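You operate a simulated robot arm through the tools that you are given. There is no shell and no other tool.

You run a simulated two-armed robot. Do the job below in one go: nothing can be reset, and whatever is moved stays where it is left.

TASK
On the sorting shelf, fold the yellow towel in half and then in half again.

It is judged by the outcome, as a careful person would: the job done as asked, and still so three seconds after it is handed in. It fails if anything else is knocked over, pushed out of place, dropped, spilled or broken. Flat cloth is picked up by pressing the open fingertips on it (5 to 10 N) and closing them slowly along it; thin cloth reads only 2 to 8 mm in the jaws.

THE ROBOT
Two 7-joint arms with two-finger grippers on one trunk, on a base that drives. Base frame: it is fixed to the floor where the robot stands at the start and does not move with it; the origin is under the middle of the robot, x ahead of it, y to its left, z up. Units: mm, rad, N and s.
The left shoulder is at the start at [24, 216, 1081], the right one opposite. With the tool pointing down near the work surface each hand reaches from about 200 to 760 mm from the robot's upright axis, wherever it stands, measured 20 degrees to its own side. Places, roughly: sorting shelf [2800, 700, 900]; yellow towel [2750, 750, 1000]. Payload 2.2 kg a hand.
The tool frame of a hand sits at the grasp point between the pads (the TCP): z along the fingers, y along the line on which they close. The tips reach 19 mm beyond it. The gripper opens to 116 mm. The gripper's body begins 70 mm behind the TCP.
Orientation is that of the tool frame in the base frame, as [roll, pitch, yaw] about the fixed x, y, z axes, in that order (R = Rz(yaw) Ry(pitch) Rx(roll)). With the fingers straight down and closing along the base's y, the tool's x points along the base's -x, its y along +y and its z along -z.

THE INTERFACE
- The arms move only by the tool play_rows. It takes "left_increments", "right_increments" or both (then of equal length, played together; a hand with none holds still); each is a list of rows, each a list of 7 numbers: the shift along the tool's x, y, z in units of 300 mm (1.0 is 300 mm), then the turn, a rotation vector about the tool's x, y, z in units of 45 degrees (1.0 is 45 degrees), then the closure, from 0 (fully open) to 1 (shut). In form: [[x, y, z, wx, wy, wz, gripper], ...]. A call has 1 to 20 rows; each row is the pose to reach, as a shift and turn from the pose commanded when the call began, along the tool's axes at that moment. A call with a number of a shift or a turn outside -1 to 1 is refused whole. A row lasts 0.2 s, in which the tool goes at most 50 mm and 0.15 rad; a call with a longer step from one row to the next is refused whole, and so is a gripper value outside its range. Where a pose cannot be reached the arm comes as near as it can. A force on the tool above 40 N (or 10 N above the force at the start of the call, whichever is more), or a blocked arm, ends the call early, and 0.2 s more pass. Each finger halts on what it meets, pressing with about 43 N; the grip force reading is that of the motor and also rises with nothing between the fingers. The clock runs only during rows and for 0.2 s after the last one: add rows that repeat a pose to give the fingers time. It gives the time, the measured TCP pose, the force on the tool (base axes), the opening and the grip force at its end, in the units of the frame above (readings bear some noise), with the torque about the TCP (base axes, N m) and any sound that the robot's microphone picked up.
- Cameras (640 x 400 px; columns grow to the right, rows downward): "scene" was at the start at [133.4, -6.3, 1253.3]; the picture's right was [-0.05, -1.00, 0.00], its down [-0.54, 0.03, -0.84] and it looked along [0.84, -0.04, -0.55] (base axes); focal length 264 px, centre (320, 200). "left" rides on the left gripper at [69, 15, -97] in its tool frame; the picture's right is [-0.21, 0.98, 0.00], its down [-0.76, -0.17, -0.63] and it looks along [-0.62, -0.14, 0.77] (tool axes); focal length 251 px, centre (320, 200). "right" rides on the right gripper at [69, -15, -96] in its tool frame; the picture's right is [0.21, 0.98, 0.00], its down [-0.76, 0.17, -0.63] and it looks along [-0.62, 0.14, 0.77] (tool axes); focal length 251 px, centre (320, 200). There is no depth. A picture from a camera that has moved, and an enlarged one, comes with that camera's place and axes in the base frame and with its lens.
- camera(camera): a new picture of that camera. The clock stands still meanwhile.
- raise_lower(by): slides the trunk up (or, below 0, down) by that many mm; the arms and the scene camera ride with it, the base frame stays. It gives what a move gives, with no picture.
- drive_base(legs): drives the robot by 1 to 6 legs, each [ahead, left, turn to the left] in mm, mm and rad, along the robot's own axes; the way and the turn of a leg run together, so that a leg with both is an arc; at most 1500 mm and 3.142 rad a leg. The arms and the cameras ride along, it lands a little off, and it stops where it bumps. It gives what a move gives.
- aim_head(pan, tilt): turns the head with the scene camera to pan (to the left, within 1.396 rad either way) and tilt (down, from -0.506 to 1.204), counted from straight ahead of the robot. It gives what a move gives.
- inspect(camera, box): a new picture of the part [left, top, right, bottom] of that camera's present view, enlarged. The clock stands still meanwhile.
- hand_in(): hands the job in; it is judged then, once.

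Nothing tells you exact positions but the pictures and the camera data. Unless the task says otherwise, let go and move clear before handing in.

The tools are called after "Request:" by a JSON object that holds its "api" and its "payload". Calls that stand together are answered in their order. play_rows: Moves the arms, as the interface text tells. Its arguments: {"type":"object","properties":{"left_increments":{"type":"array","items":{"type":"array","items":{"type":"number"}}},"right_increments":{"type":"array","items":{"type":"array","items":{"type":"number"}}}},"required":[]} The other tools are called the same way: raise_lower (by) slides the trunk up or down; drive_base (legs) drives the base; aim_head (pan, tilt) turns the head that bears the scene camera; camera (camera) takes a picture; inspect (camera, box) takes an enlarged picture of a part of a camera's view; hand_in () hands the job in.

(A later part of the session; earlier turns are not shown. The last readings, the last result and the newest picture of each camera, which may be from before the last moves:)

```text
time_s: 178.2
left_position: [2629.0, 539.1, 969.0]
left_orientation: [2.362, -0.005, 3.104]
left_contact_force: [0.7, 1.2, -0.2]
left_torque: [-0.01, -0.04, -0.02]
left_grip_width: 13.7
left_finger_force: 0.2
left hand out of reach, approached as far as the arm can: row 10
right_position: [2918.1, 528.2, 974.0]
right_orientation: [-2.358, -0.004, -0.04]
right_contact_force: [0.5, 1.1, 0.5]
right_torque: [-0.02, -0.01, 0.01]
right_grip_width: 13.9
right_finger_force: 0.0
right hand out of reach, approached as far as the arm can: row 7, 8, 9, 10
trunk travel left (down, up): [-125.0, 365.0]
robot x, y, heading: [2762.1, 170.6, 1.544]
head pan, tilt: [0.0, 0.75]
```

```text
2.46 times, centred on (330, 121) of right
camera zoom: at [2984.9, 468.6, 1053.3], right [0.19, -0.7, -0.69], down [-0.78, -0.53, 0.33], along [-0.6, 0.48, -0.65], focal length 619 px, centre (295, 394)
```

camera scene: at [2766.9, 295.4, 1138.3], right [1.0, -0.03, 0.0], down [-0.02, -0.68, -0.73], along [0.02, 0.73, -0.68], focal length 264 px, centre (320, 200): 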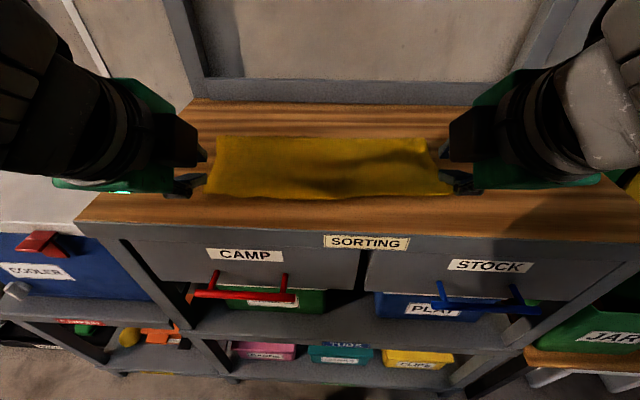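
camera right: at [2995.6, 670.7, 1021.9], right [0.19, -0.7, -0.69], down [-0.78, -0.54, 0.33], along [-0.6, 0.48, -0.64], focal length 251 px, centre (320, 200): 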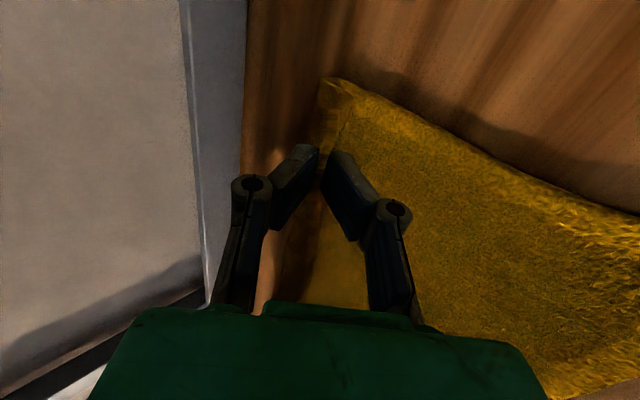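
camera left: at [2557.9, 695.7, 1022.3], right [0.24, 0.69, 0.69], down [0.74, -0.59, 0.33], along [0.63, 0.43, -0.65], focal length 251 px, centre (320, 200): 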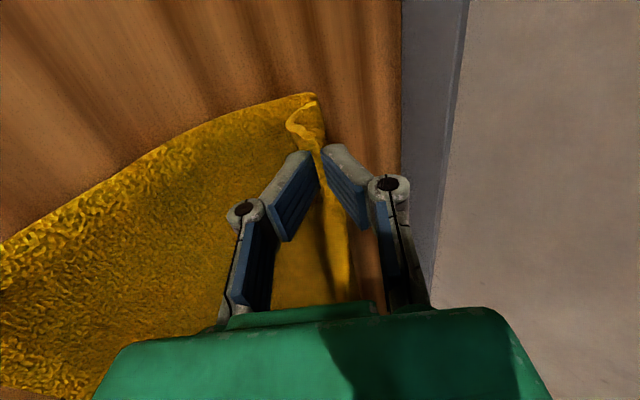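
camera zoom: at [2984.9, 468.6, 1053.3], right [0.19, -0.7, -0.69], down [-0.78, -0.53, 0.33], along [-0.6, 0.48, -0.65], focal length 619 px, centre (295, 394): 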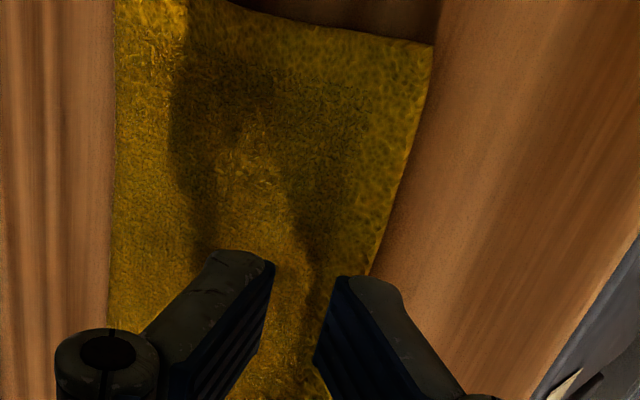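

The first fold came out very neat: both edges line up at the front and the crease is straight at the back. For the second fold I'll need both hands along the short right edge, so I'll raise and level the hands, then reposition the base at a diagonal on the left.

Request:
{"api": "play_rows", "payload": {"left_increments": [[0, 0.04, -0.024, 0.165, 0, 0, 0.88], [0, 0.08, -0.048, 0.33, 0, 0, 0.88], [0, 0.12, -0.072, 0.495, 0, 0, 0.88], [0, 0.16, -0.096, 0.66, 0, 0, 0.88], [0, 0.2, -0.12, 0.83, 0, 0, 0.88], [0, 0.235, -0.143, 0.99, 0, 0, 0.88], [0, 0.235, -0.143, 0.99, 0, 0, 0.88]], "right_increments": [[0.005, -0.04, -0.018, -0.165, 0, 0, 0.88], [0.01, -0.08, -0.036, -0.33, 0, 0, 0.88], [0.016, -0.12, -0.055, -0.495, 0, 0, 0.88], [0.022, -0.16, -0.073, -0.66, 0, 0, 0.88], [0.028, -0.2, -0.092, -0.83, 0, 0, 0.88], [0.033, -0.249, -0.11, -0.99, 0, 0, 0.88], [0.033, -0.249, -0.11, -0.99, 0, 0, 0.88]]}}

Request:
{"api": "camera", "payload": {"camera": "scene"}}

Request:
{"api": "inspect", "payload": {"camera": "scene", "box": [190, 100, 470, 220]}}

```text
time_s: 179.8
left_position: [2632.4, 557.5, 1049.3]
left_orientation: [3.14, -0.004, 3.104]
left_contact_force: [0.4, 0.0, -0.4]
left_torque: [0.02, 0.01, 0.0]
left_grip_width: 14.1
left_finger_force: 0.2
right_position: [2931.1, 556.7, 1051.1]
right_orientation: [-3.132, -0.001, -0.039]
right_contact_force: [-0.2, -0.4, 0.4]
right_torque: [-0.06, -0.02, -0.03]
right_grip_width: 13.9
right_finger_force: 0.1
trunk travel left (down, up): [-125.0, 365.0]
robot x, y, heading: [2763.6, 172.6, 1.539]
head pan, tilt: [0.0, 0.75]
```

```text
taken
camera scene: at [2767.0, 296.0, 1138.3], right [1.0, -0.03, 0.0], down [-0.02, -0.68, -0.73], along [0.02, 0.73, -0.68], focal length 264 px, centre (320, 200)
```

scene: 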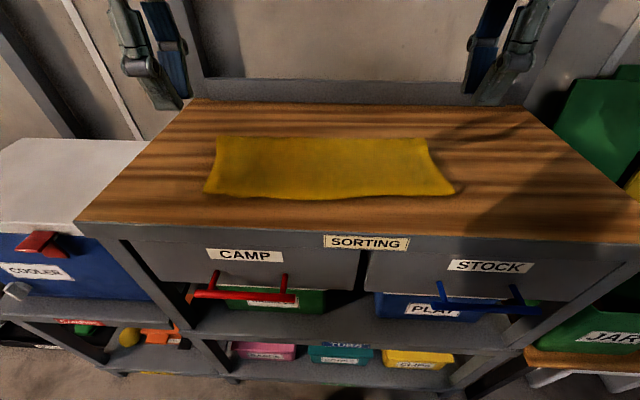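

```text
2.29 times, centred on (330, 160) of scene
camera zoom: at [2767.0, 296.0, 1138.3], right [1.0, -0.03, 0.0], down [-0.02, -0.68, -0.73], along [0.02, 0.73, -0.68], focal length 604 px, centre (297, 291)
```

zoom: 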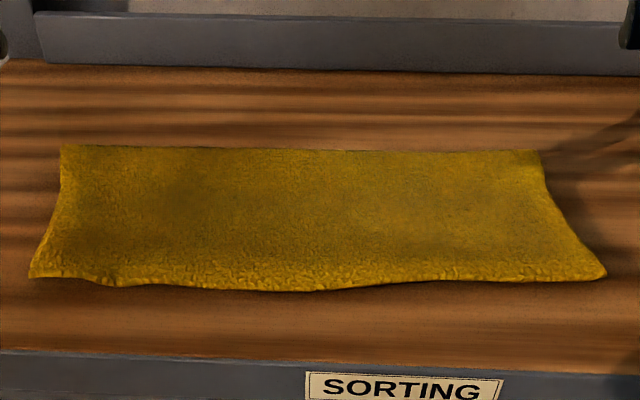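

The towel is now a tidy half. I'll back away, turn and reposition the base to the left at a 45° heading, using only straight moves and turns on the spot.

Request:
{"api": "drive_base", "payload": {"legs": [[-100, 0, 0]]}}

Request:
{"api": "drive_base", "payload": {"legs": [[0, 0, -2.03]]}}

Request:
{"api": "drive_base", "payload": {"legs": [[-116, 0, 0]]}}

```text
time_s: 180.9
left_position: [2629.1, 457.6, 1049.3]
left_orientation: [3.139, -0.005, 3.102]
left_contact_force: [-0.2, 0.7, 0.7]
left_torque: [0.02, 0.02, 0.03]
left_grip_width: 14.0
left_finger_force: 0.1
right_position: [2930.6, 456.9, 1050.2]
right_orientation: [-3.132, -0.001, -0.04]
right_contact_force: [0.3, 0.0, -0.1]
right_torque: [0.02, 0.01, -0.01]
right_grip_width: 13.9
right_finger_force: 0.0
trunk travel left (down, up): [-125.0, 365.0]
robot x, y, heading: [2763.4, 73.9, 1.541]
head pan, tilt: [0.0, 0.75]
```

```text
time_s: 186.1
left_position: [3161.9, 29.4, 1049.5]
left_orientation: [3.137, -0.006, 1.089]
left_contact_force: [-0.6, 0.7, -0.3]
left_torque: [0.01, 0.03, 0.0]
left_grip_width: 13.9
left_finger_force: 0.0
right_position: [3032.1, -242.3, 1051.0]
right_orientation: [-3.127, -0.001, -2.051]
right_contact_force: [-0.2, 0.4, 0.4]
right_torque: [0.0, -0.01, -0.01]
right_grip_width: 13.9
right_finger_force: 0.1
trunk travel left (down, up): [-125.0, 365.0]
robot x, y, heading: [2759.2, 74.1, -0.474]
head pan, tilt: [0.0, 0.75]
```

```text
time_s: 187.4
left_position: [3054.6, 84.6, 1050.7]
left_orientation: [3.132, -0.004, 1.091]
left_contact_force: [0.4, 0.6, -0.2]
left_torque: [0.02, -0.01, 0.03]
left_grip_width: 13.8
left_finger_force: 0.2
right_position: [2925.5, -187.0, 1051.7]
right_orientation: [-3.128, -0.002, -2.053]
right_contact_force: [-0.6, 1.1, 0.2]
right_torque: [-0.04, 0.0, -0.02]
right_grip_width: 14.0
right_finger_force: 0.2
trunk travel left (down, up): [-125.0, 365.0]
robot x, y, heading: [2651.2, 129.0, -0.47]
head pan, tilt: [0.0, 0.75]
```

Request:
{"api": "drive_base", "payload": {"legs": [[0, 0, 1.255]]}}

Request:
{"api": "raise_lower", "payload": {"by": 0}}

Request:
{"api": "raise_lower", "payload": {"by": 0}}

Request:
{"api": "aim_head", "payload": {"pan": 0.2, "tilt": 0.75}}

Request:
{"api": "camera", "payload": {"camera": "scene"}}

```text
time_s: 190.9
left_position: [2815.5, 495.8, 1051.0]
left_orientation: [3.132, -0.006, 2.36]
left_contact_force: [0.4, 1.4, 0.3]
left_torque: [0.0, 0.0, 0.03]
left_grip_width: 13.7
left_finger_force: 0.0
right_position: [3035.4, 290.4, 1053.4]
right_orientation: [-3.124, -0.001, -0.784]
right_contact_force: [-0.2, -0.6, -0.4]
right_torque: [-0.01, 0.0, -0.02]
right_grip_width: 14.0
right_finger_force: 0.1
trunk travel left (down, up): [-125.0, 365.0]
robot x, y, heading: [2657.8, 125.9, 0.8]
head pan, tilt: [0.0, 0.75]
```

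```text
time_s: 191.4
left_position: [2814.3, 493.6, 1052.0]
left_orientation: [3.132, -0.006, 2.358]
left_contact_force: [-0.4, -0.6, 0.8]
left_torque: [-0.01, 0.03, 0.03]
left_grip_width: 13.8
left_finger_force: 0.0
right_position: [3034.0, 289.0, 1053.7]
right_orientation: [-3.125, -0.003, -0.783]
right_contact_force: [0.5, 0.0, -0.9]
right_torque: [0.01, 0.01, 0.02]
right_grip_width: 13.8
right_finger_force: 0.1
trunk travel left (down, up): [-125.0, 365.0]
robot x, y, heading: [2658.0, 127.5, 0.797]
head pan, tilt: [0.0, 0.75]
```

```text
time_s: 191.9
left_position: [2813.4, 493.0, 1051.5]
left_orientation: [3.131, -0.005, 2.36]
left_contact_force: [0.1, -0.8, 0.6]
left_torque: [0.0, 0.02, 0.02]
left_grip_width: 13.7
left_finger_force: 0.0
right_position: [3035.0, 288.4, 1052.5]
right_orientation: [-3.122, -0.001, -0.785]
right_contact_force: [-0.1, -0.8, 0.0]
right_torque: [0.02, 0.01, -0.01]
right_grip_width: 13.7
right_finger_force: 0.1
trunk travel left (down, up): [-125.0, 365.0]
robot x, y, heading: [2652.8, 125.8, 0.796]
head pan, tilt: [0.0, 0.75]
```

```text
time_s: 192.6
left_position: [2813.9, 493.9, 1052.4]
left_orientation: [3.131, -0.006, 2.359]
left_contact_force: [-0.5, 0.1, -0.6]
left_torque: [-0.04, 0.03, 0.0]
left_grip_width: 13.6
left_finger_force: 0.1
right_position: [3033.7, 288.4, 1053.5]
right_orientation: [-3.125, -0.001, -0.783]
right_contact_force: [0.1, 0.0, -0.6]
right_torque: [0.0, -0.05, 0.01]
right_grip_width: 13.9
right_finger_force: 0.1
trunk travel left (down, up): [-125.0, 365.0]
robot x, y, heading: [2655.4, 127.6, 0.796]
head pan, tilt: [0.201, 0.75]
```

```text
taken
camera scene: at [2730.5, 225.0, 1138.2], right [0.84, -0.54, 0.0], down [-0.37, -0.57, -0.73], along [0.4, 0.61, -0.68], focal length 264 px, centre (320, 200)
```

scene: 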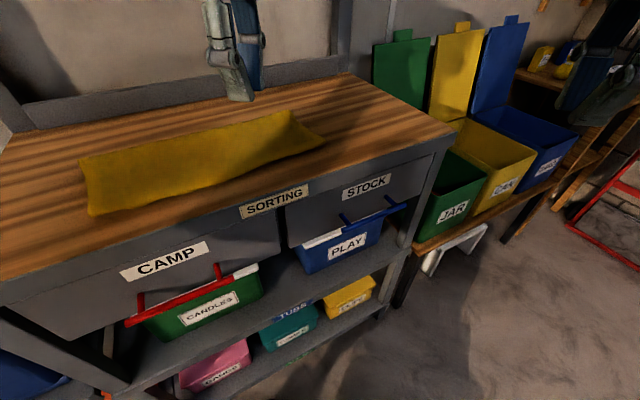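

Everything is steady at the new diagonal stance, and the half-folded towel is intact: FR about (2970, 576), BR about (2976, 722). I'll bring both hands toward the right short edge, turning them so the fingers close across that edge.

Request:
{"api": "play_rows", "payload": {"left_increments": [[0.01, 0.08, 0.025, 0, 0, 0.14, 0.85], [0.02, 0.16, 0.05, 0, 0, 0.28, 0.828], [0.03, 0.245, 0.074, 0, 0, 0.42, 0.828], [0.04, 0.326, 0.1, 0, 0, 0.56, 0.828], [0.05, 0.41, 0.124, 0, 0, 0.7, 0.828], [0.06, 0.49, 0.149, 0, 0, 0.84, 0.828], [0.069, 0.57, 0.173, 0, 0, 0.98, 0.828], [0.069, 0.57, 0.173, 0, 0, 0.98, 0.828]], "right_increments": [[-0.072, -0.05, 0.025, 0, 0, 0.14, 0.85], [-0.145, -0.1, 0.05, 0, 0, 0.28, 0.828], [-0.217, -0.15, 0.076, 0, 0, 0.42, 0.828], [-0.29, -0.2, 0.1, 0, 0, 0.56, 0.828], [-0.362, -0.25, 0.127, 0, 0, 0.7, 0.828], [-0.435, -0.3, 0.152, 0, 0, 0.84, 0.828], [-0.507, -0.349, 0.178, 0, 0, 0.98, 0.828], [-0.507, -0.349, 0.178, 0, 0, 0.98, 0.828]]}}

Request:
{"api": "camera", "payload": {"camera": "scene"}}

Request:
{"api": "camera", "payload": {"camera": "left"}}

Request:
{"api": "camera", "payload": {"camera": "right"}}

```text
time_s: 194.4
left_position: [2918.8, 630.9, 1002.4]
left_orientation: [3.134, -0.011, 1.588]
left_contact_force: [-0.5, -0.2, 0.3]
left_torque: [0.02, -0.05, 0.02]
left_grip_width: 19.9
left_finger_force: 0.1
right_position: [2999.2, 471.5, 1003.2]
right_orientation: [-3.124, 0.012, -1.555]
right_contact_force: [-0.5, -0.2, -0.1]
right_torque: [0.01, -0.02, 0.02]
right_grip_width: 19.7
right_finger_force: 0.1
trunk travel left (down, up): [-125.0, 365.0]
robot x, y, heading: [2657.7, 125.0, 0.796]
head pan, tilt: [0.201, 0.75]
```

```text
taken
camera scene: at [2729.3, 226.9, 1138.2], right [0.84, -0.54, 0.0], down [-0.37, -0.58, -0.73], along [0.4, 0.61, -0.68], focal length 264 px, centre (320, 200)
```

scene: 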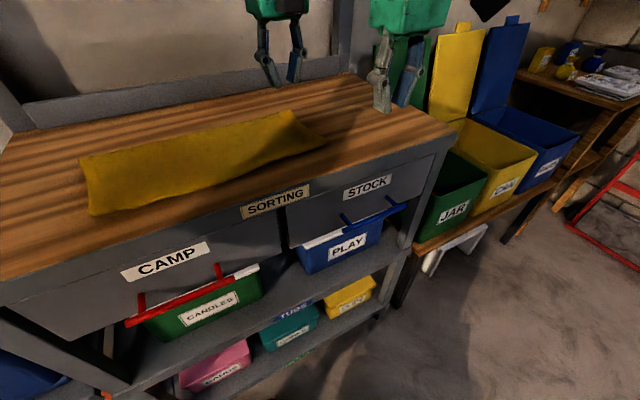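

```text
taken
camera left: at [2931.0, 700.4, 1099.6], right [0.98, -0.2, 0.0], down [-0.16, -0.77, 0.62], along [-0.12, -0.61, -0.78], focal length 251 px, centre (320, 200)
```

left: 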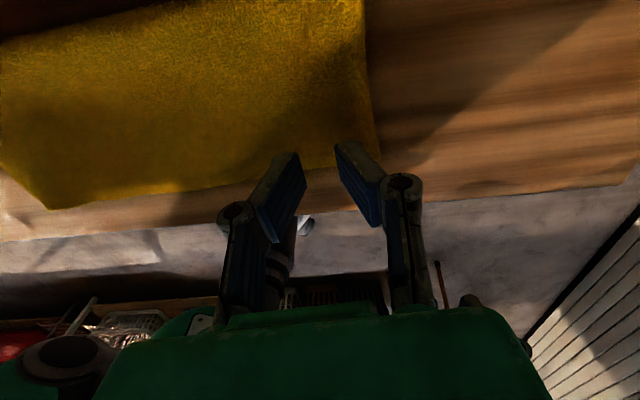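

```text
taken
camera right: at [3014.1, 401.1, 1098.1], right [-0.97, -0.23, -0.02], down [-0.19, 0.75, 0.64], along [-0.13, 0.62, -0.77], focal length 251 px, centre (320, 200)
```

right: 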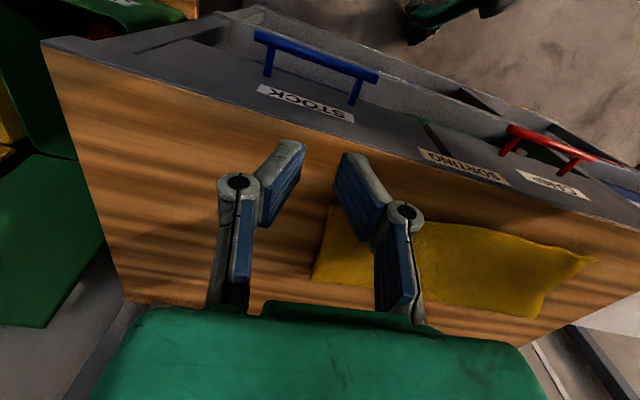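

Hand views put the right short edge at x about 2959–2963. I'll move both hands to hover just above it, with their wrists tilted apart for clearance and the outer finger slightly lower.

Request:
{"api": "play_rows", "payload": {"left_increments": [[0.04, 0.02, 0.03, 0.02, -0.05, -0.005, 0.828], [0.08, 0.04, 0.06, 0.04, -0.1, -0.01, 0.828], [0.12, 0.06, 0.095, 0.065, -0.14, -0.015, 0.828], [0.16, 0.085, 0.13, 0.09, -0.19, -0.02, 0.828], [0.2, 0.105, 0.16, 0.11, -0.24, -0.025, 0.828], [0.241, 0.124, 0.19, 0.127, -0.28, -0.03, 0.828], [0.241, 0.124, 0.19, 0.127, -0.28, -0.03, 0.828]], "right_increments": [[-0.068, 0.02, 0.03, -0.02, -0.05, -0.005, 0.828], [-0.137, 0.04, 0.06, -0.04, -0.1, -0.01, 0.828], [-0.205, 0.065, 0.095, -0.065, -0.14, -0.015, 0.828], [-0.273, 0.087, 0.13, -0.09, -0.19, -0.02, 0.828], [-0.342, 0.11, 0.16, -0.11, -0.24, -0.025, 0.828], [-0.41, 0.13, 0.193, -0.127, -0.28, -0.032, 0.828], [-0.41, 0.13, 0.193, -0.127, -0.28, -0.032, 0.828]]}}

Request:
{"api": "camera", "payload": {"camera": "scene"}}

Request:
{"api": "camera", "payload": {"camera": "left"}}

Request:
{"api": "camera", "payload": {"camera": "right"}}

```text
time_s: 196.0
left_position: [2955.6, 704.7, 946.0]
left_orientation: [-3.045, 0.208, 1.623]
left_contact_force: [-1.2, -0.2, -0.9]
left_torque: [0.03, -0.01, 0.0]
left_grip_width: 20.1
left_finger_force: 0.1
right_position: [2968.6, 591.5, 953.3]
right_orientation: [3.045, 0.249, -1.555]
right_contact_force: [-0.6, -0.9, 0.2]
right_torque: [0.05, -0.01, 0.0]
right_grip_width: 20.0
right_finger_force: 0.1
trunk travel left (down, up): [-125.0, 365.0]
robot x, y, heading: [2654.5, 128.0, 0.803]
head pan, tilt: [0.201, 0.75]
```

```text
taken
camera scene: at [2730.1, 227.5, 1138.1], right [0.84, -0.54, 0.0], down [-0.37, -0.58, -0.73], along [0.39, 0.61, -0.69], focal length 264 px, centre (320, 200)
```

scene: 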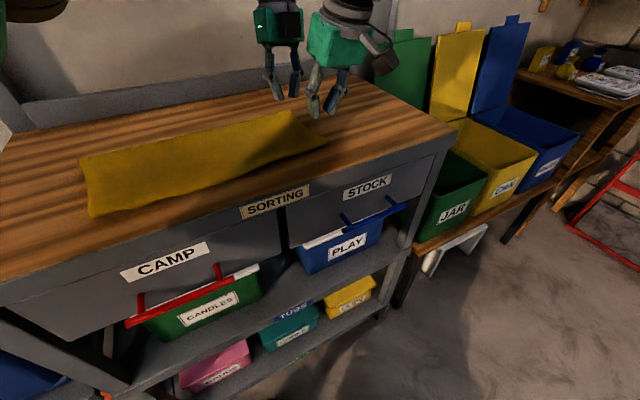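

```text
taken
camera left: at [2974.0, 792.9, 1024.8], right [0.98, -0.18, -0.05], down [-0.07, -0.61, 0.79], along [-0.17, -0.77, -0.61], focal length 251 px, centre (320, 200)
```

left: 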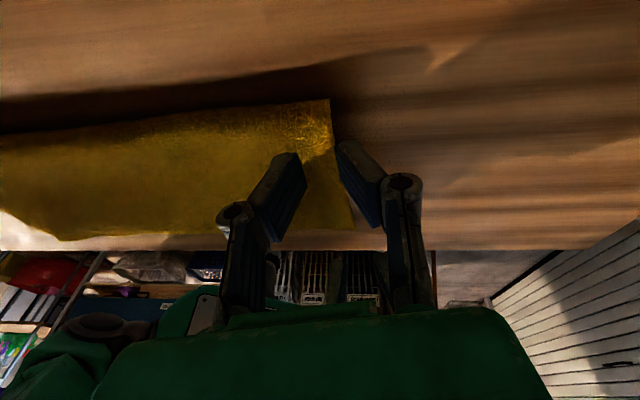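

```text
taken
camera right: at [2994.0, 501.8, 1027.3], right [-0.97, -0.25, 0.04], down [-0.11, 0.57, 0.81], along [-0.22, 0.78, -0.58], focal length 251 px, centre (320, 200)
```

right: 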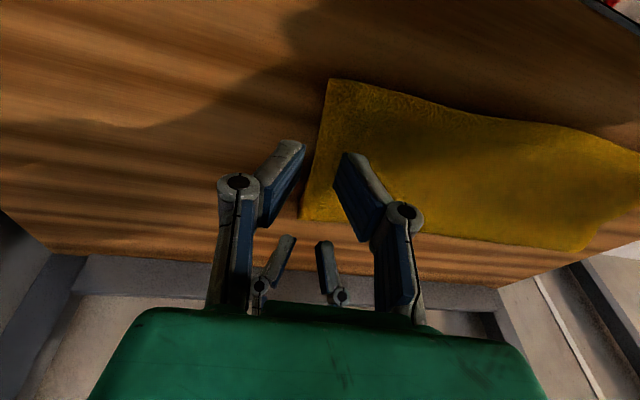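

The hands are beautifully placed with the edge between each pair of fingers. I'll fine-tune sideways and descend close to the cloth.

Request:
{"api": "play_rows", "payload": {"left_increments": [[0.005, 0, 0.03, 0, 0, 0, 0.828], [0.01, 0, 0.06, 0, 0, 0, 0.828], [0.0197, 0, 0.102, 0, 0, 0, 0.828], [0.0197, 0, 0.102, 0, 0, 0, 0.828]], "right_increments": [[0.008, 0.007, 0.04, 0, 0, 0, 0.828], [0.016, 0.014, 0.08, 0, 0, 0, 0.828], [0.0248, 0.0217, 0.128, 0, 0, 0, 0.828], [0.0248, 0.0217, 0.128, 0, 0, 0, 0.828]]}}

Request:
{"api": "inspect", "payload": {"camera": "left", "box": [200, 60, 440, 210]}}

Request:
{"api": "inspect", "payload": {"camera": "right", "box": [200, 60, 440, 210]}}

```text
time_s: 197.0
left_position: [2954.0, 702.9, 915.3]
left_orientation: [-3.043, 0.207, 1.622]
left_contact_force: [-0.1, 0.5, 0.9]
left_torque: [-0.03, 0.0, 0.02]
left_grip_width: 20.1
left_finger_force: 0.0
right_position: [2966.8, 593.6, 919.7]
right_orientation: [3.036, 0.257, -1.569]
right_contact_force: [1.1, 0.2, -0.3]
right_torque: [0.01, 0.03, 0.0]
right_grip_width: 19.9
right_finger_force: 0.0
trunk travel left (down, up): [-125.0, 365.0]
robot x, y, heading: [2656.0, 129.3, 0.8]
head pan, tilt: [0.201, 0.75]
```

```text
2.67 times, centred on (320, 135) of left
camera zoom: at [2972.3, 792.8, 993.0], right [0.98, -0.18, -0.05], down [-0.07, -0.61, 0.79], along [-0.17, -0.77, -0.61], focal length 670 px, centre (320, 373)
```

zoom: 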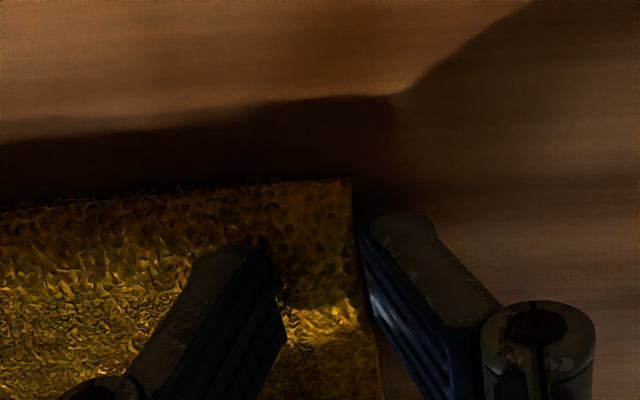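

```text
2.67 times, centred on (320, 135) of right
camera zoom: at [2991.3, 502.7, 993.7], right [-0.97, -0.23, 0.04], down [-0.1, 0.57, 0.82], along [-0.22, 0.79, -0.58], focal length 670 px, centre (320, 373)
```

zoom: 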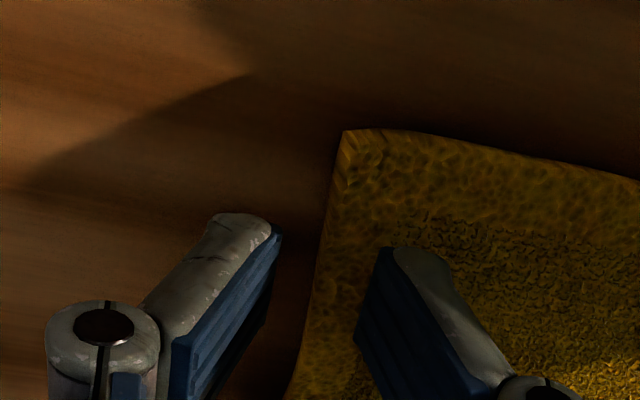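

Request:
{"api": "play_rows", "payload": {"left_increments": [[0.003, 0.0115, 0.005, 0, 0, 0, 0.828], [0.003, 0.0115, 0.0154, 0, 0, 0, 0.828], [0.003, 0.0115, 0.0154, 0, 0, 0, 0.828]], "right_increments": [[0.007, 0.0105, 0.015, 0, 0, 0, 0.828], [0.007, 0.0105, 0.03, 0, 0, 0, 0.828], [0.007, 0.0105, 0.03, 0, 0, 0, 0.828]]}}

Request:
{"api": "inspect", "payload": {"camera": "left", "box": [200, 60, 440, 210]}}

Request:
{"api": "inspect", "payload": {"camera": "right", "box": [200, 60, 440, 210]}}

```text
time_s: 197.8
left_position: [2957.5, 703.4, 910.9]
left_orientation: [-3.043, 0.209, 1.623]
left_contact_force: [0.9, -0.2, 1.3]
left_torque: [0.05, -0.02, -0.01]
left_grip_width: 19.8
left_finger_force: 0.1
right_position: [2966.6, 595.3, 912.9]
right_orientation: [3.032, 0.258, -1.576]
right_contact_force: [-0.3, -0.6, -0.2]
right_torque: [-0.02, 0.02, -0.01]
right_grip_width: 19.9
right_finger_force: 0.1
trunk travel left (down, up): [-125.0, 365.0]
robot x, y, heading: [2654.6, 129.6, 0.8]
head pan, tilt: [0.201, 0.75]
```

```text
2.67 times, centred on (320, 135) of left
camera zoom: at [2975.3, 793.4, 988.3], right [0.98, -0.18, -0.05], down [-0.07, -0.61, 0.79], along [-0.17, -0.77, -0.61], focal length 670 px, centre (320, 373)
```

zoom: 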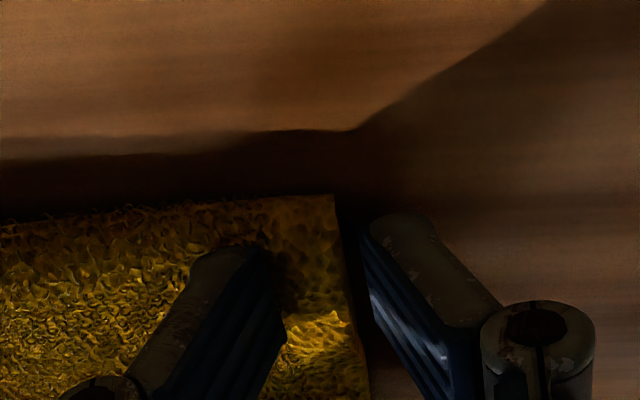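

```text
2.67 times, centred on (320, 135) of right
camera zoom: at [2990.9, 503.5, 985.8], right [-0.97, -0.23, 0.05], down [-0.09, 0.57, 0.82], along [-0.22, 0.79, -0.57], focal length 670 px, centre (320, 373)
```

zoom: 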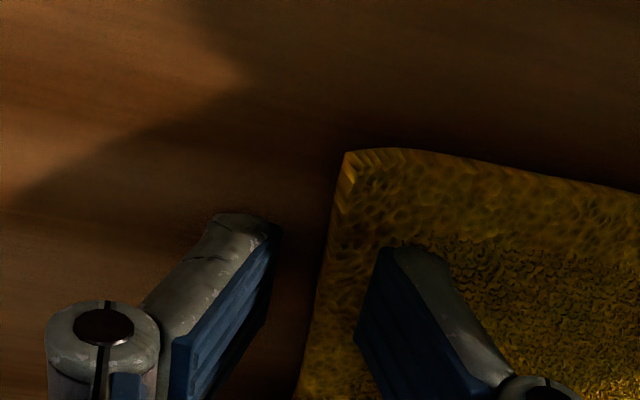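

From this diagonal stance the right arm runs into its limits, because the towel lies too far to its left. I'll lift off and go back to the square stance, where both hands can work the short edge with the left arm passing above the right.

Request:
{"api": "play_rows", "payload": {"left_increments": [[0, 0, -0.08, 0, 0, 0, 0.828], [-0.05, -0.05, -0.14, -0.03, 0.06, 0, 0.828], [-0.1, -0.1, -0.18, -0.06, 0.12, 0, 0.828], [-0.16, -0.15, -0.22, -0.09, 0.18, 0, 0.828], [-0.21, -0.2, -0.26, -0.11, 0.23, 0, 0.828], [-0.261, -0.24, -0.298, -0.127, 0.27, 0, 0.828]], "right_increments": [[0, 0, -0.08, 0, 0, 0, 0.828], [0.03, -0.005, -0.15, 0.03, 0.06, 0, 0.828], [0.07, -0.01, -0.22, 0.06, 0.12, 0, 0.828], [0.11, -0.015, -0.28, 0.09, 0.18, 0, 0.828], [0.14, -0.02, -0.34, 0.11, 0.24, 0, 0.828], [0.177, -0.025, -0.393, 0.127, 0.3, 0, 0.828]]}}

Request:
{"api": "play_rows", "payload": {"left_increments": [[-0.05, -0.03, 0, 0, 0, -0.165, 0.8], [-0.1, -0.06, 0, 0, 0, -0.33, 0.8], [-0.15, -0.09, 0, 0, 0, -0.495, 0.8], [-0.2, -0.12, 0, 0, 0, -0.66, 0.8], [-0.25, -0.15, 0, 0, 0, -0.825, 0.8], [-0.3, -0.18, 0, 0, 0, -0.985, 0.8]], "right_increments": [[0.04, 0, 0, 0, 0, 0.163, 0.8], [0.08, 0, 0, 0, 0, 0.326, 0.8], [0.12, 0, 0, 0, 0, 0.489, 0.8], [0.16, 0, 0, 0, 0, 0.652, 0.8], [0.2, 0, 0, 0, 0, 0.815, 0.8], [0.24, 0, 0, 0, 0, 0.975, 0.8]]}}

```text
time_s: 199.2
left_position: [2893.7, 642.4, 1021.2]
left_orientation: [3.137, -0.005, 1.613]
left_contact_force: [0.2, 0.6, 0.0]
left_torque: [0.0, -0.02, 0.04]
left_grip_width: 19.9
left_finger_force: 0.0
right_position: [2968.9, 515.5, 1005.6]
right_orientation: [-3.132, 0.009, -1.536]
right_contact_force: [-0.8, -0.2, -0.3]
right_torque: [0.03, -0.01, -0.05]
right_grip_width: 19.9
right_finger_force: 0.1
trunk travel left (down, up): [-125.0, 365.0]
robot x, y, heading: [2655.4, 127.4, 0.798]
head pan, tilt: [0.201, 0.75]
```

```text
time_s: 200.6
left_position: [2845.3, 548.8, 1019.8]
left_orientation: [3.136, -0.002, 2.389]
left_contact_force: [-0.9, 0.1, 0.6]
left_torque: [0.03, -0.03, 0.0]
left_grip_width: 22.9
left_finger_force: 0.1
right_position: [2968.8, 445.0, 999.5]
right_orientation: [-3.125, 0.011, -2.298]
right_contact_force: [0.2, 0.1, 0.5]
right_torque: [0.02, -0.03, 0.03]
right_grip_width: 23.2
right_finger_force: 0.1
trunk travel left (down, up): [-125.0, 365.0]
robot x, y, heading: [2654.2, 125.8, 0.795]
head pan, tilt: [0.201, 0.75]
```

Request:
{"api": "play_rows", "payload": {"left_increments": [[0, 0, -0.02, 0, 0, -0.165, 0.8], [0, 0, -0.04, 0, 0, -0.33, 0.8], [0, 0, -0.06, 0, 0, -0.495, 0.8], [0, 0, -0.08, 0, 0, -0.66, 0.8], [0, 0, -0.1, 0, 0, -0.825, 0.8], [0, 0, -0.1, 0, 0, -0.985, 0.8]], "right_increments": [[0.005, -0.09, -0.02, 0, 0, 0, 0.8], [0.01, -0.18, -0.045, 0, 0, 0, 0.8], [0.015, -0.27, -0.07, 0, 0, 0, 0.8], [0.02, -0.36, -0.09, 0, 0, 0, 0.8], [0.025, -0.45, -0.11, 0, 0, 0, 0.8], [0.026, -0.532, -0.133, 0, 0, 0, 0.8]]}}

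Request:
{"api": "play_rows", "payload": {"left_increments": [[0, 0, 0, 0, 0, -0.165, 0.8], [0, 0, 0, 0, 0, -0.33, 0.8], [0, 0, 0, 0, 0, -0.495, 0.8], [0, 0, 0, 0, 0, -0.66, 0.8], [0, 0, 0, 0, 0, -0.825, 0.8], [0, 0, 0, 0, 0, -0.985, 0.8]]}}

Request:
{"api": "drive_base", "payload": {"legs": [[0, 0, -1.265]]}}

Request:
{"api": "drive_base", "payload": {"legs": [[128, 0, 0]]}}

Request:
{"api": "drive_base", "payload": {"legs": [[0, 0, 2.02]]}}

```text
time_s: 202.0
left_position: [2847.1, 550.6, 1049.2]
left_orientation: [3.136, 0.002, -3.12]
left_contact_force: [-0.4, -0.7, -0.1]
left_torque: [-0.02, -0.01, -0.02]
left_grip_width: 23.2
left_finger_force: 0.2
right_position: [3083.9, 332.7, 1043.9]
right_orientation: [-3.126, 0.009, -2.296]
right_contact_force: [-0.3, -0.1, 0.4]
right_torque: [-0.02, -0.03, 0.01]
right_grip_width: 23.4
right_finger_force: 0.0
trunk travel left (down, up): [-125.0, 365.0]
robot x, y, heading: [2654.1, 128.0, 0.799]
head pan, tilt: [0.201, 0.75]
```

```text
time_s: 203.4
left_position: [2846.3, 550.3, 1049.3]
left_orientation: [3.139, 0.006, -2.347]
left_contact_force: [-0.2, -0.2, -0.3]
left_torque: [-0.05, 0.02, -0.02]
left_grip_width: 23.4
left_finger_force: 0.0
right_position: [3083.5, 334.0, 1042.8]
right_orientation: [-3.127, 0.008, -2.294]
right_contact_force: [-0.2, -0.9, -0.2]
right_torque: [0.01, -0.02, 0.02]
right_grip_width: 23.0
right_finger_force: 0.1
trunk travel left (down, up): [-125.0, 365.0]
robot x, y, heading: [2652.7, 126.4, 0.801]
head pan, tilt: [0.201, 0.75]
```

```text
time_s: 207.0
left_position: [3116.0, 70.0, 1049.2]
left_orientation: [3.14, 0.005, 2.661]
left_contact_force: [1.0, -0.3, 0.3]
left_torque: [0.0, 0.0, 0.04]
left_grip_width: 23.1
left_finger_force: 0.1
right_position: [2977.5, -221.3, 1043.0]
right_orientation: [-3.127, 0.008, 2.717]
right_contact_force: [0.4, 0.7, -0.6]
right_torque: [0.01, -0.02, -0.01]
right_grip_width: 23.1
right_finger_force: 0.0
trunk travel left (down, up): [-125.0, 365.0]
robot x, y, heading: [2652.6, 125.7, -0.473]
head pan, tilt: [0.201, 0.75]
```

```text
time_s: 208.3
left_position: [3228.8, 13.4, 1049.8]
left_orientation: [3.14, 0.006, 2.663]
left_contact_force: [-0.5, 0.7, -0.2]
left_torque: [0.0, 0.02, 0.02]
left_grip_width: 23.4
left_finger_force: 0.0
right_position: [3091.8, -276.7, 1044.2]
right_orientation: [-3.128, 0.01, 2.72]
right_contact_force: [0.9, 0.3, -0.9]
right_torque: [-0.01, 0.02, 0.0]
right_grip_width: 23.1
right_finger_force: 0.0
trunk travel left (down, up): [-125.0, 365.0]
robot x, y, heading: [2768.2, 70.6, -0.469]
head pan, tilt: [0.201, 0.75]
```

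```text
time_s: 213.5
left_position: [2609.2, 503.3, 1052.2]
left_orientation: [3.141, 0.006, -1.573]
left_contact_force: [-0.1, 0.3, 0.7]
left_torque: [0.02, -0.04, -0.01]
left_grip_width: 22.9
left_finger_force: 0.0
right_position: [2930.3, 514.1, 1044.6]
right_orientation: [-3.127, 0.012, -1.521]
right_contact_force: [0.5, 0.1, 0.3]
right_torque: [0.01, -0.03, -0.01]
right_grip_width: 23.3
right_finger_force: 0.0
trunk travel left (down, up): [-125.0, 365.0]
robot x, y, heading: [2765.6, 71.2, 1.573]
head pan, tilt: [0.201, 0.75]
```

Square to the shelf again and steady. I'll drive forward to the working distance and look.

Request:
{"api": "drive_base", "payload": {"legs": [[106, 0, 0]]}}

Request:
{"api": "aim_head", "payload": {"pan": 0.0, "tilt": 0.75}}

Request:
{"api": "camera", "payload": {"camera": "scene"}}

Request:
{"api": "inspect", "payload": {"camera": "scene", "box": [180, 100, 500, 240]}}

Request:
{"api": "camera", "payload": {"camera": "left"}}

Request:
{"api": "camera", "payload": {"camera": "right"}}

```text
time_s: 214.7
left_position: [2608.3, 605.6, 1050.3]
left_orientation: [3.14, 0.009, -1.575]
left_contact_force: [-0.2, 0.4, -0.1]
left_torque: [-0.04, -0.01, -0.01]
left_grip_width: 23.4
left_finger_force: 0.1
right_position: [2930.9, 616.6, 1044.6]
right_orientation: [-3.127, 0.014, -1.521]
right_contact_force: [0.0, 0.1, 0.5]
right_torque: [-0.01, -0.01, 0.01]
right_grip_width: 23.1
right_finger_force: 0.1
trunk travel left (down, up): [-125.0, 365.0]
robot x, y, heading: [2768.2, 171.7, 1.571]
head pan, tilt: [0.201, 0.75]
```

```text
time_s: 215.4
left_position: [2608.9, 602.5, 1052.6]
left_orientation: [3.14, 0.011, -1.575]
left_contact_force: [0.2, 0.3, 0.2]
left_torque: [-0.01, -0.02, 0.02]
left_grip_width: 23.4
left_finger_force: 0.1
right_position: [2929.2, 613.3, 1047.2]
right_orientation: [-3.128, 0.015, -1.52]
right_contact_force: [0.4, -0.6, 0.4]
right_torque: [0.02, 0.03, -0.02]
right_grip_width: 23.1
right_finger_force: 0.1
trunk travel left (down, up): [-125.0, 365.0]
robot x, y, heading: [2768.3, 171.6, 1.575]
head pan, tilt: [0.0, 0.75]
```

```text
taken
camera scene: at [2769.2, 296.1, 1138.2], right [1.0, 0.0, 0.0], down [0.0, -0.68, -0.73], along [0.0, 0.73, -0.68], focal length 264 px, centre (320, 200)
```

scene: 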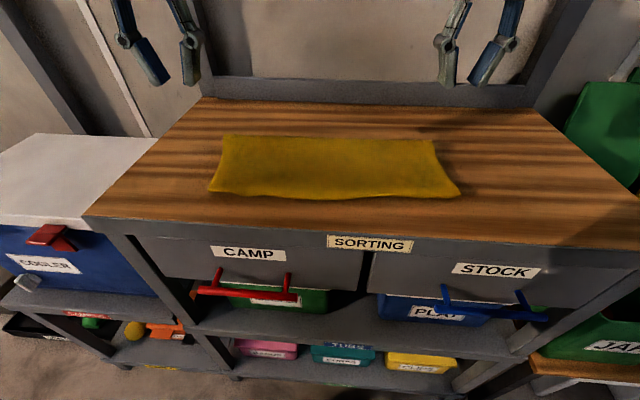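

```text
2.00 times, centred on (340, 170) of scene
camera zoom: at [2769.2, 296.1, 1138.2], right [1.0, 0.0, 0.0], down [0.0, -0.68, -0.73], along [0.0, 0.73, -0.68], focal length 528 px, centre (280, 260)
```

zoom: 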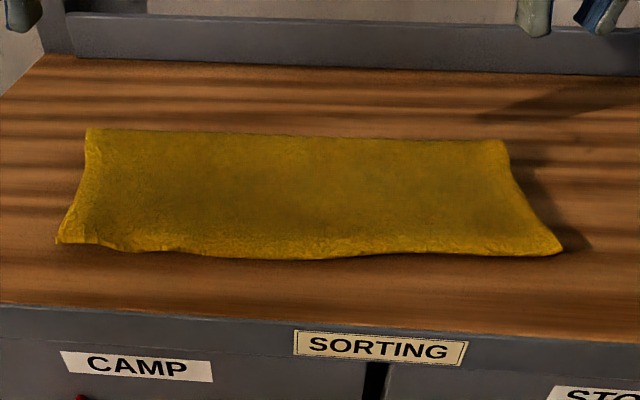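

```text
taken
camera left: at [2592.3, 533.3, 1148.1], right [-0.98, 0.22, 0.0], down [0.17, 0.75, 0.64], along [0.14, 0.63, -0.77], focal length 251 px, centre (320, 200)
```

left: 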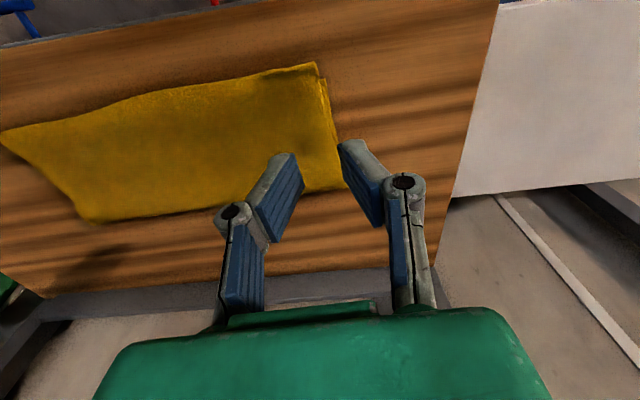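

```text
taken
camera right: at [2946.8, 542.9, 1141.6], right [-0.96, -0.26, -0.02], down [-0.21, 0.74, 0.64], along [-0.16, 0.62, -0.77], focal length 251 px, centre (320, 200)
```

right: 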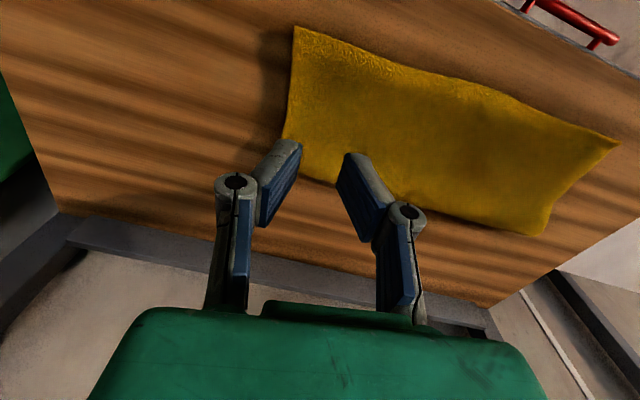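

The towel is still neat. To keep both arms untangled for the second fold, I'll first turn the folded towel 90° on the table: the right hand, opened wide, presses lightly at its centre and twists, since the towel slides easily on the wood.

Request:
{"api": "play_rows", "payload": {"right_increments": [[-0.028, 0.082, 0.05, 0, 0, 0, 0.7], [-0.055, 0.163, 0.12, 0, 0, 0, 0.5], [-0.083, 0.245, 0.19, 0, 0, 0, 0.3], [-0.11, 0.326, 0.26, 0, 0, 0, 0.1], [-0.138, 0.408, 0.33, -0.01, 0, 0, 0.05], [-0.165, 0.489, 0.39, -0.017, 0, 0, 0.05], [-0.165, 0.489, 0.39, -0.017, 0, 0, 0.05]]}}

Request:
{"api": "camera", "payload": {"camera": "scene"}}

Request:
{"api": "camera", "payload": {"camera": "right"}}

```text
time_s: 217.0
left_position: [2608.1, 602.9, 1052.0]
left_orientation: [3.141, 0.012, -1.574]
left_contact_force: [-1.0, 0.7, -0.6]
left_torque: [0.01, -0.04, 0.01]
left_grip_width: 23.6
left_finger_force: 0.0
right_position: [2780.3, 656.1, 929.0]
right_orientation: [-3.14, 0.019, -1.52]
right_contact_force: [0.5, 0.6, 0.2]
right_torque: [0.01, 0.02, -0.02]
right_grip_width: 110.2
right_finger_force: 0.0
trunk travel left (down, up): [-125.0, 365.0]
robot x, y, heading: [2766.4, 171.9, 1.568]
head pan, tilt: [0.0, 0.75]
```

```text
taken
camera scene: at [2767.8, 296.5, 1138.2], right [1.0, 0.0, 0.0], down [0.0, -0.68, -0.73], along [0.0, 0.73, -0.68], focal length 264 px, centre (320, 200)
```

scene: 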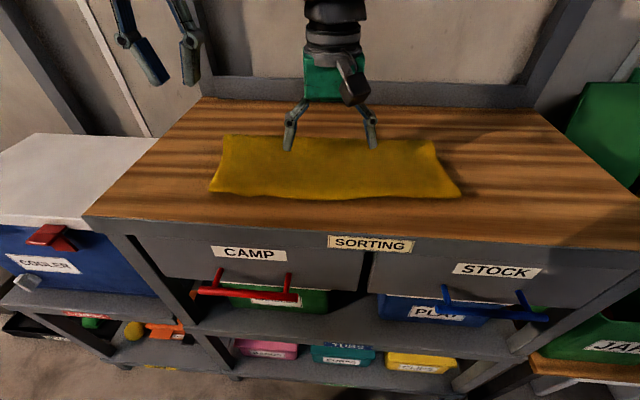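

```text
taken
camera right: at [2799.6, 585.6, 1023.5], right [-0.96, -0.26, -0.01], down [-0.21, 0.74, 0.65], along [-0.17, 0.62, -0.76], focal length 251 px, centre (320, 200)
```

right: 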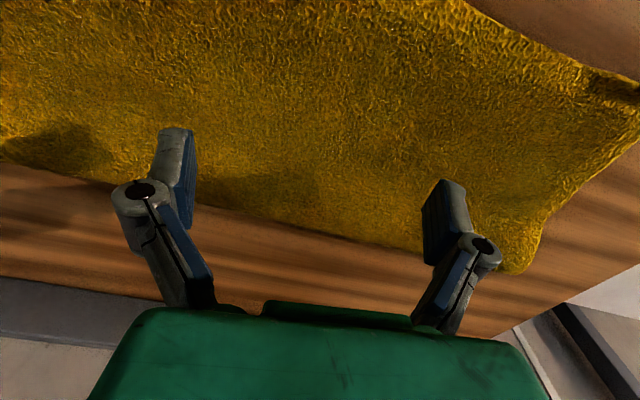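

Request:
{"api": "play_rows", "payload": {"right_increments": [[0, 0, 0.03, 0, 0, 0, 0.05], [0, 0, 0.055, 0, 0, 0, 0.05], [0, 0, 0.072, 0, 0, 0, 0.05], [0, 0, 0.078, 0, 0, 0, 0.05], [0, 0, 0.082, 0, 0, 0, 0.05], [0, 0, 0.082, 0, 0, 0, 0.05]]}}

```text
time_s: 218.4
left_position: [2609.0, 602.3, 1051.9]
left_orientation: [3.14, 0.011, -1.575]
left_contact_force: [0.8, -0.5, -0.3]
left_torque: [0.04, 0.03, -0.01]
left_grip_width: 23.4
left_finger_force: 0.1
right_position: [2781.3, 658.3, 903.6]
right_orientation: [3.142, 0.015, -1.522]
right_contact_force: [-0.2, 0.2, 0.3]
right_torque: [0.0, -0.02, 0.02]
right_grip_width: 110.1
right_finger_force: 0.1
trunk travel left (down, up): [-125.0, 365.0]
robot x, y, heading: [2770.3, 173.4, 1.573]
head pan, tilt: [0.0, 0.75]
```

Request:
{"api": "play_rows", "payload": {"right_increments": [[0, 0, 0.006, 0, 0, 0, 0.05], [0, 0, 0.012, 0, 0, 0, 0.05], [0, 0, 0.012, 0, 0, 0, 0.05]]}}

Request:
{"api": "inspect", "payload": {"camera": "right", "box": [80, 80, 560, 320]}}

```text
time_s: 219.2
left_position: [2608.1, 602.4, 1051.6]
left_orientation: [-3.141, 0.01, -1.574]
left_contact_force: [-0.2, 0.2, 0.4]
left_torque: [0.03, 0.01, 0.01]
left_grip_width: 23.0
left_finger_force: 0.2
right_position: [2781.5, 659.1, 900.6]
right_orientation: [3.141, 0.018, -1.519]
right_contact_force: [0.0, 1.2, -0.4]
right_torque: [0.0, 0.0, -0.01]
right_grip_width: 110.4
right_finger_force: 0.0
trunk travel left (down, up): [-125.0, 365.0]
robot x, y, heading: [2771.6, 171.6, 1.566]
head pan, tilt: [0.0, 0.75]
```

```text
1.33 times, centred on (320, 200) of right
camera zoom: at [2799.9, 588.1, 995.6], right [-0.96, -0.26, 0.0], down [-0.2, 0.74, 0.65], along [-0.17, 0.62, -0.76], focal length 335 px, centre (320, 200)
```

zoom: 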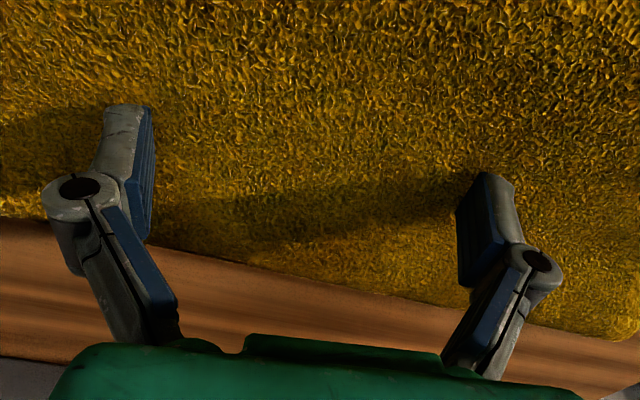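

Request:
{"api": "play_rows", "payload": {"right_increments": [[0, 0, 0.008, 0, 0, 0, 0.05], [0, 0, 0.016, 0, 0, 0, 0.05], [0, 0, 0.022, 0, 0, 0, 0.05], [0, 0, 0.022, 0, 0, 0, 0.05]]}}

```text
time_s: 220.2
left_position: [2607.2, 602.0, 1052.6]
left_orientation: [3.141, 0.012, -1.574]
left_contact_force: [-0.6, 0.7, 0.4]
left_torque: [0.02, -0.01, 0.01]
left_grip_width: 23.0
left_finger_force: 0.1
right_position: [2782.7, 658.7, 896.7]
right_orientation: [3.139, 0.021, -1.523]
right_contact_force: [0.2, 0.4, 6.5]
right_torque: [-0.01, -0.06, 0.0]
right_grip_width: 109.8
right_finger_force: 0.1
trunk travel left (down, up): [-125.0, 365.0]
robot x, y, heading: [2768.6, 174.3, 1.573]
head pan, tilt: [0.0, 0.75]
```

Contact at 6.5 N. Now I'll twist slowly by 45° and check that the towel follows.

Request:
{"api": "play_rows", "payload": {"right_increments": [[0, 0, 0, 0, 0, -0.12, 0.05], [0, 0, 0, 0, 0, -0.25, 0.05], [0, 0, 0, 0, 0, -0.37, 0.05], [0, 0, 0, 0, 0, -0.5, 0.05], [0, 0, 0, 0, 0, -0.62, 0.05], [0, 0, 0, 0, 0, -0.75, 0.05], [0, 0, 0, 0, 0, -0.87, 0.05], [0, 0, 0, 0, 0, -1.0, 0.05], [0, 0, 0, 0, 0, -1.0, 0.05]]}}

Request:
{"api": "camera", "payload": {"camera": "scene"}}

```text
time_s: 222.2
left_position: [2608.5, 601.5, 1051.1]
left_orientation: [3.141, 0.012, -1.574]
left_contact_force: [0.1, 0.7, 0.3]
left_torque: [-0.04, -0.03, -0.02]
left_grip_width: 23.0
left_finger_force: 0.1
right_position: [2782.6, 657.0, 893.4]
right_orientation: [-3.128, 0.01, -0.735]
right_contact_force: [1.0, 0.3, 28.6]
right_torque: [0.18, -0.24, -0.01]
right_grip_width: 110.6
right_finger_force: 14.2
trunk travel left (down, up): [-125.0, 365.0]
robot x, y, heading: [2769.1, 174.9, 1.572]
head pan, tilt: [0.0, 0.75]
```

```text
taken
camera scene: at [2768.3, 295.1, 1138.4], right [1.0, 0.0, 0.0], down [0.0, -0.68, -0.73], along [0.0, 0.73, -0.68], focal length 264 px, centre (320, 200)
```

scene: 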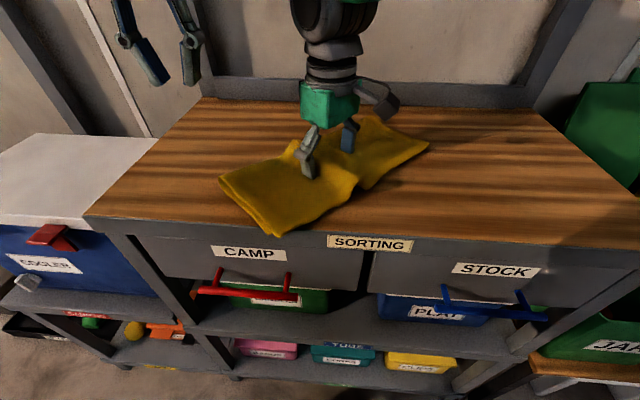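

The towel turned, but the press force rose to 28 N and it looks bunched in the middle. I'll lift off a little and inspect.

Request:
{"api": "play_rows", "payload": {"right_increments": [[0, 0, -0.05, 0, 0, 0, 0.05], [0, 0, -0.15, 0, 0, 0, 0.05], [0, 0, -0.25, 0, 0, 0, 0.05]]}}

Request:
{"api": "inspect", "payload": {"camera": "scene", "box": [190, 100, 470, 250]}}

Request:
{"api": "camera", "payload": {"camera": "right"}}

Request:
{"api": "camera", "payload": {"camera": "left"}}

```text
time_s: 223.0
left_position: [2607.5, 603.2, 1053.3]
left_orientation: [3.14, 0.009, -1.575]
left_contact_force: [-0.9, 0.5, 0.5]
left_torque: [-0.02, -0.02, 0.02]
left_grip_width: 23.2
left_finger_force: 0.0
right_position: [2781.1, 657.2, 968.1]
right_orientation: [-3.13, 0.01, -0.734]
right_contact_force: [-0.3, 0.6, 0.3]
right_torque: [-0.03, 0.01, 0.01]
right_grip_width: 110.2
right_finger_force: 0.0
trunk travel left (down, up): [-125.0, 365.0]
robot x, y, heading: [2768.9, 175.6, 1.574]
head pan, tilt: [0.0, 0.75]
```

```text
2.29 times, centred on (330, 175) of scene
camera zoom: at [2768.4, 296.8, 1138.1], right [1.0, 0.0, 0.0], down [0.0, -0.68, -0.73], along [0.0, 0.73, -0.68], focal length 604 px, centre (297, 257)
```

zoom: 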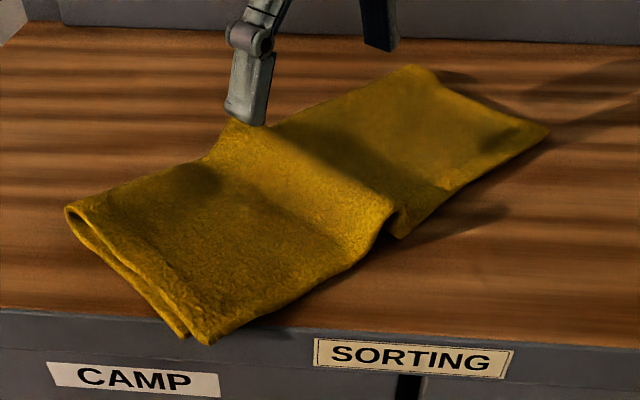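

```text
taken
camera right: at [2841.6, 619.5, 1064.0], right [-0.49, -0.87, -0.01], down [-0.67, 0.37, 0.64], along [-0.55, 0.32, -0.77], focal length 251 px, centre (320, 200)
```

right: 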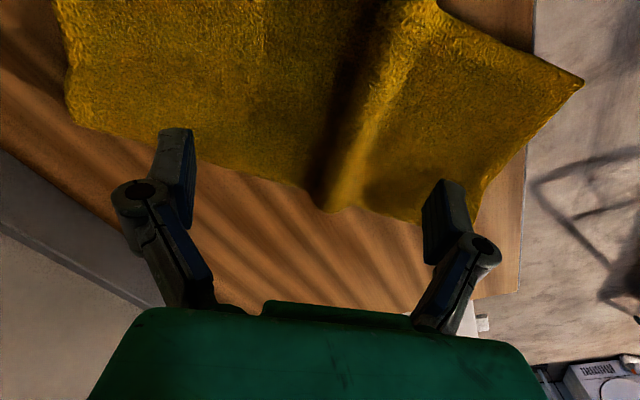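

```text
taken
camera left: at [2591.4, 533.8, 1147.8], right [-0.98, 0.22, 0.0], down [0.17, 0.75, 0.64], along [0.14, 0.63, -0.77], focal length 251 px, centre (320, 200)
```

left: 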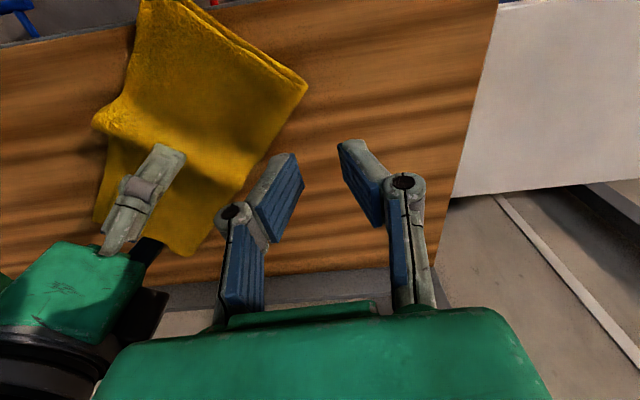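

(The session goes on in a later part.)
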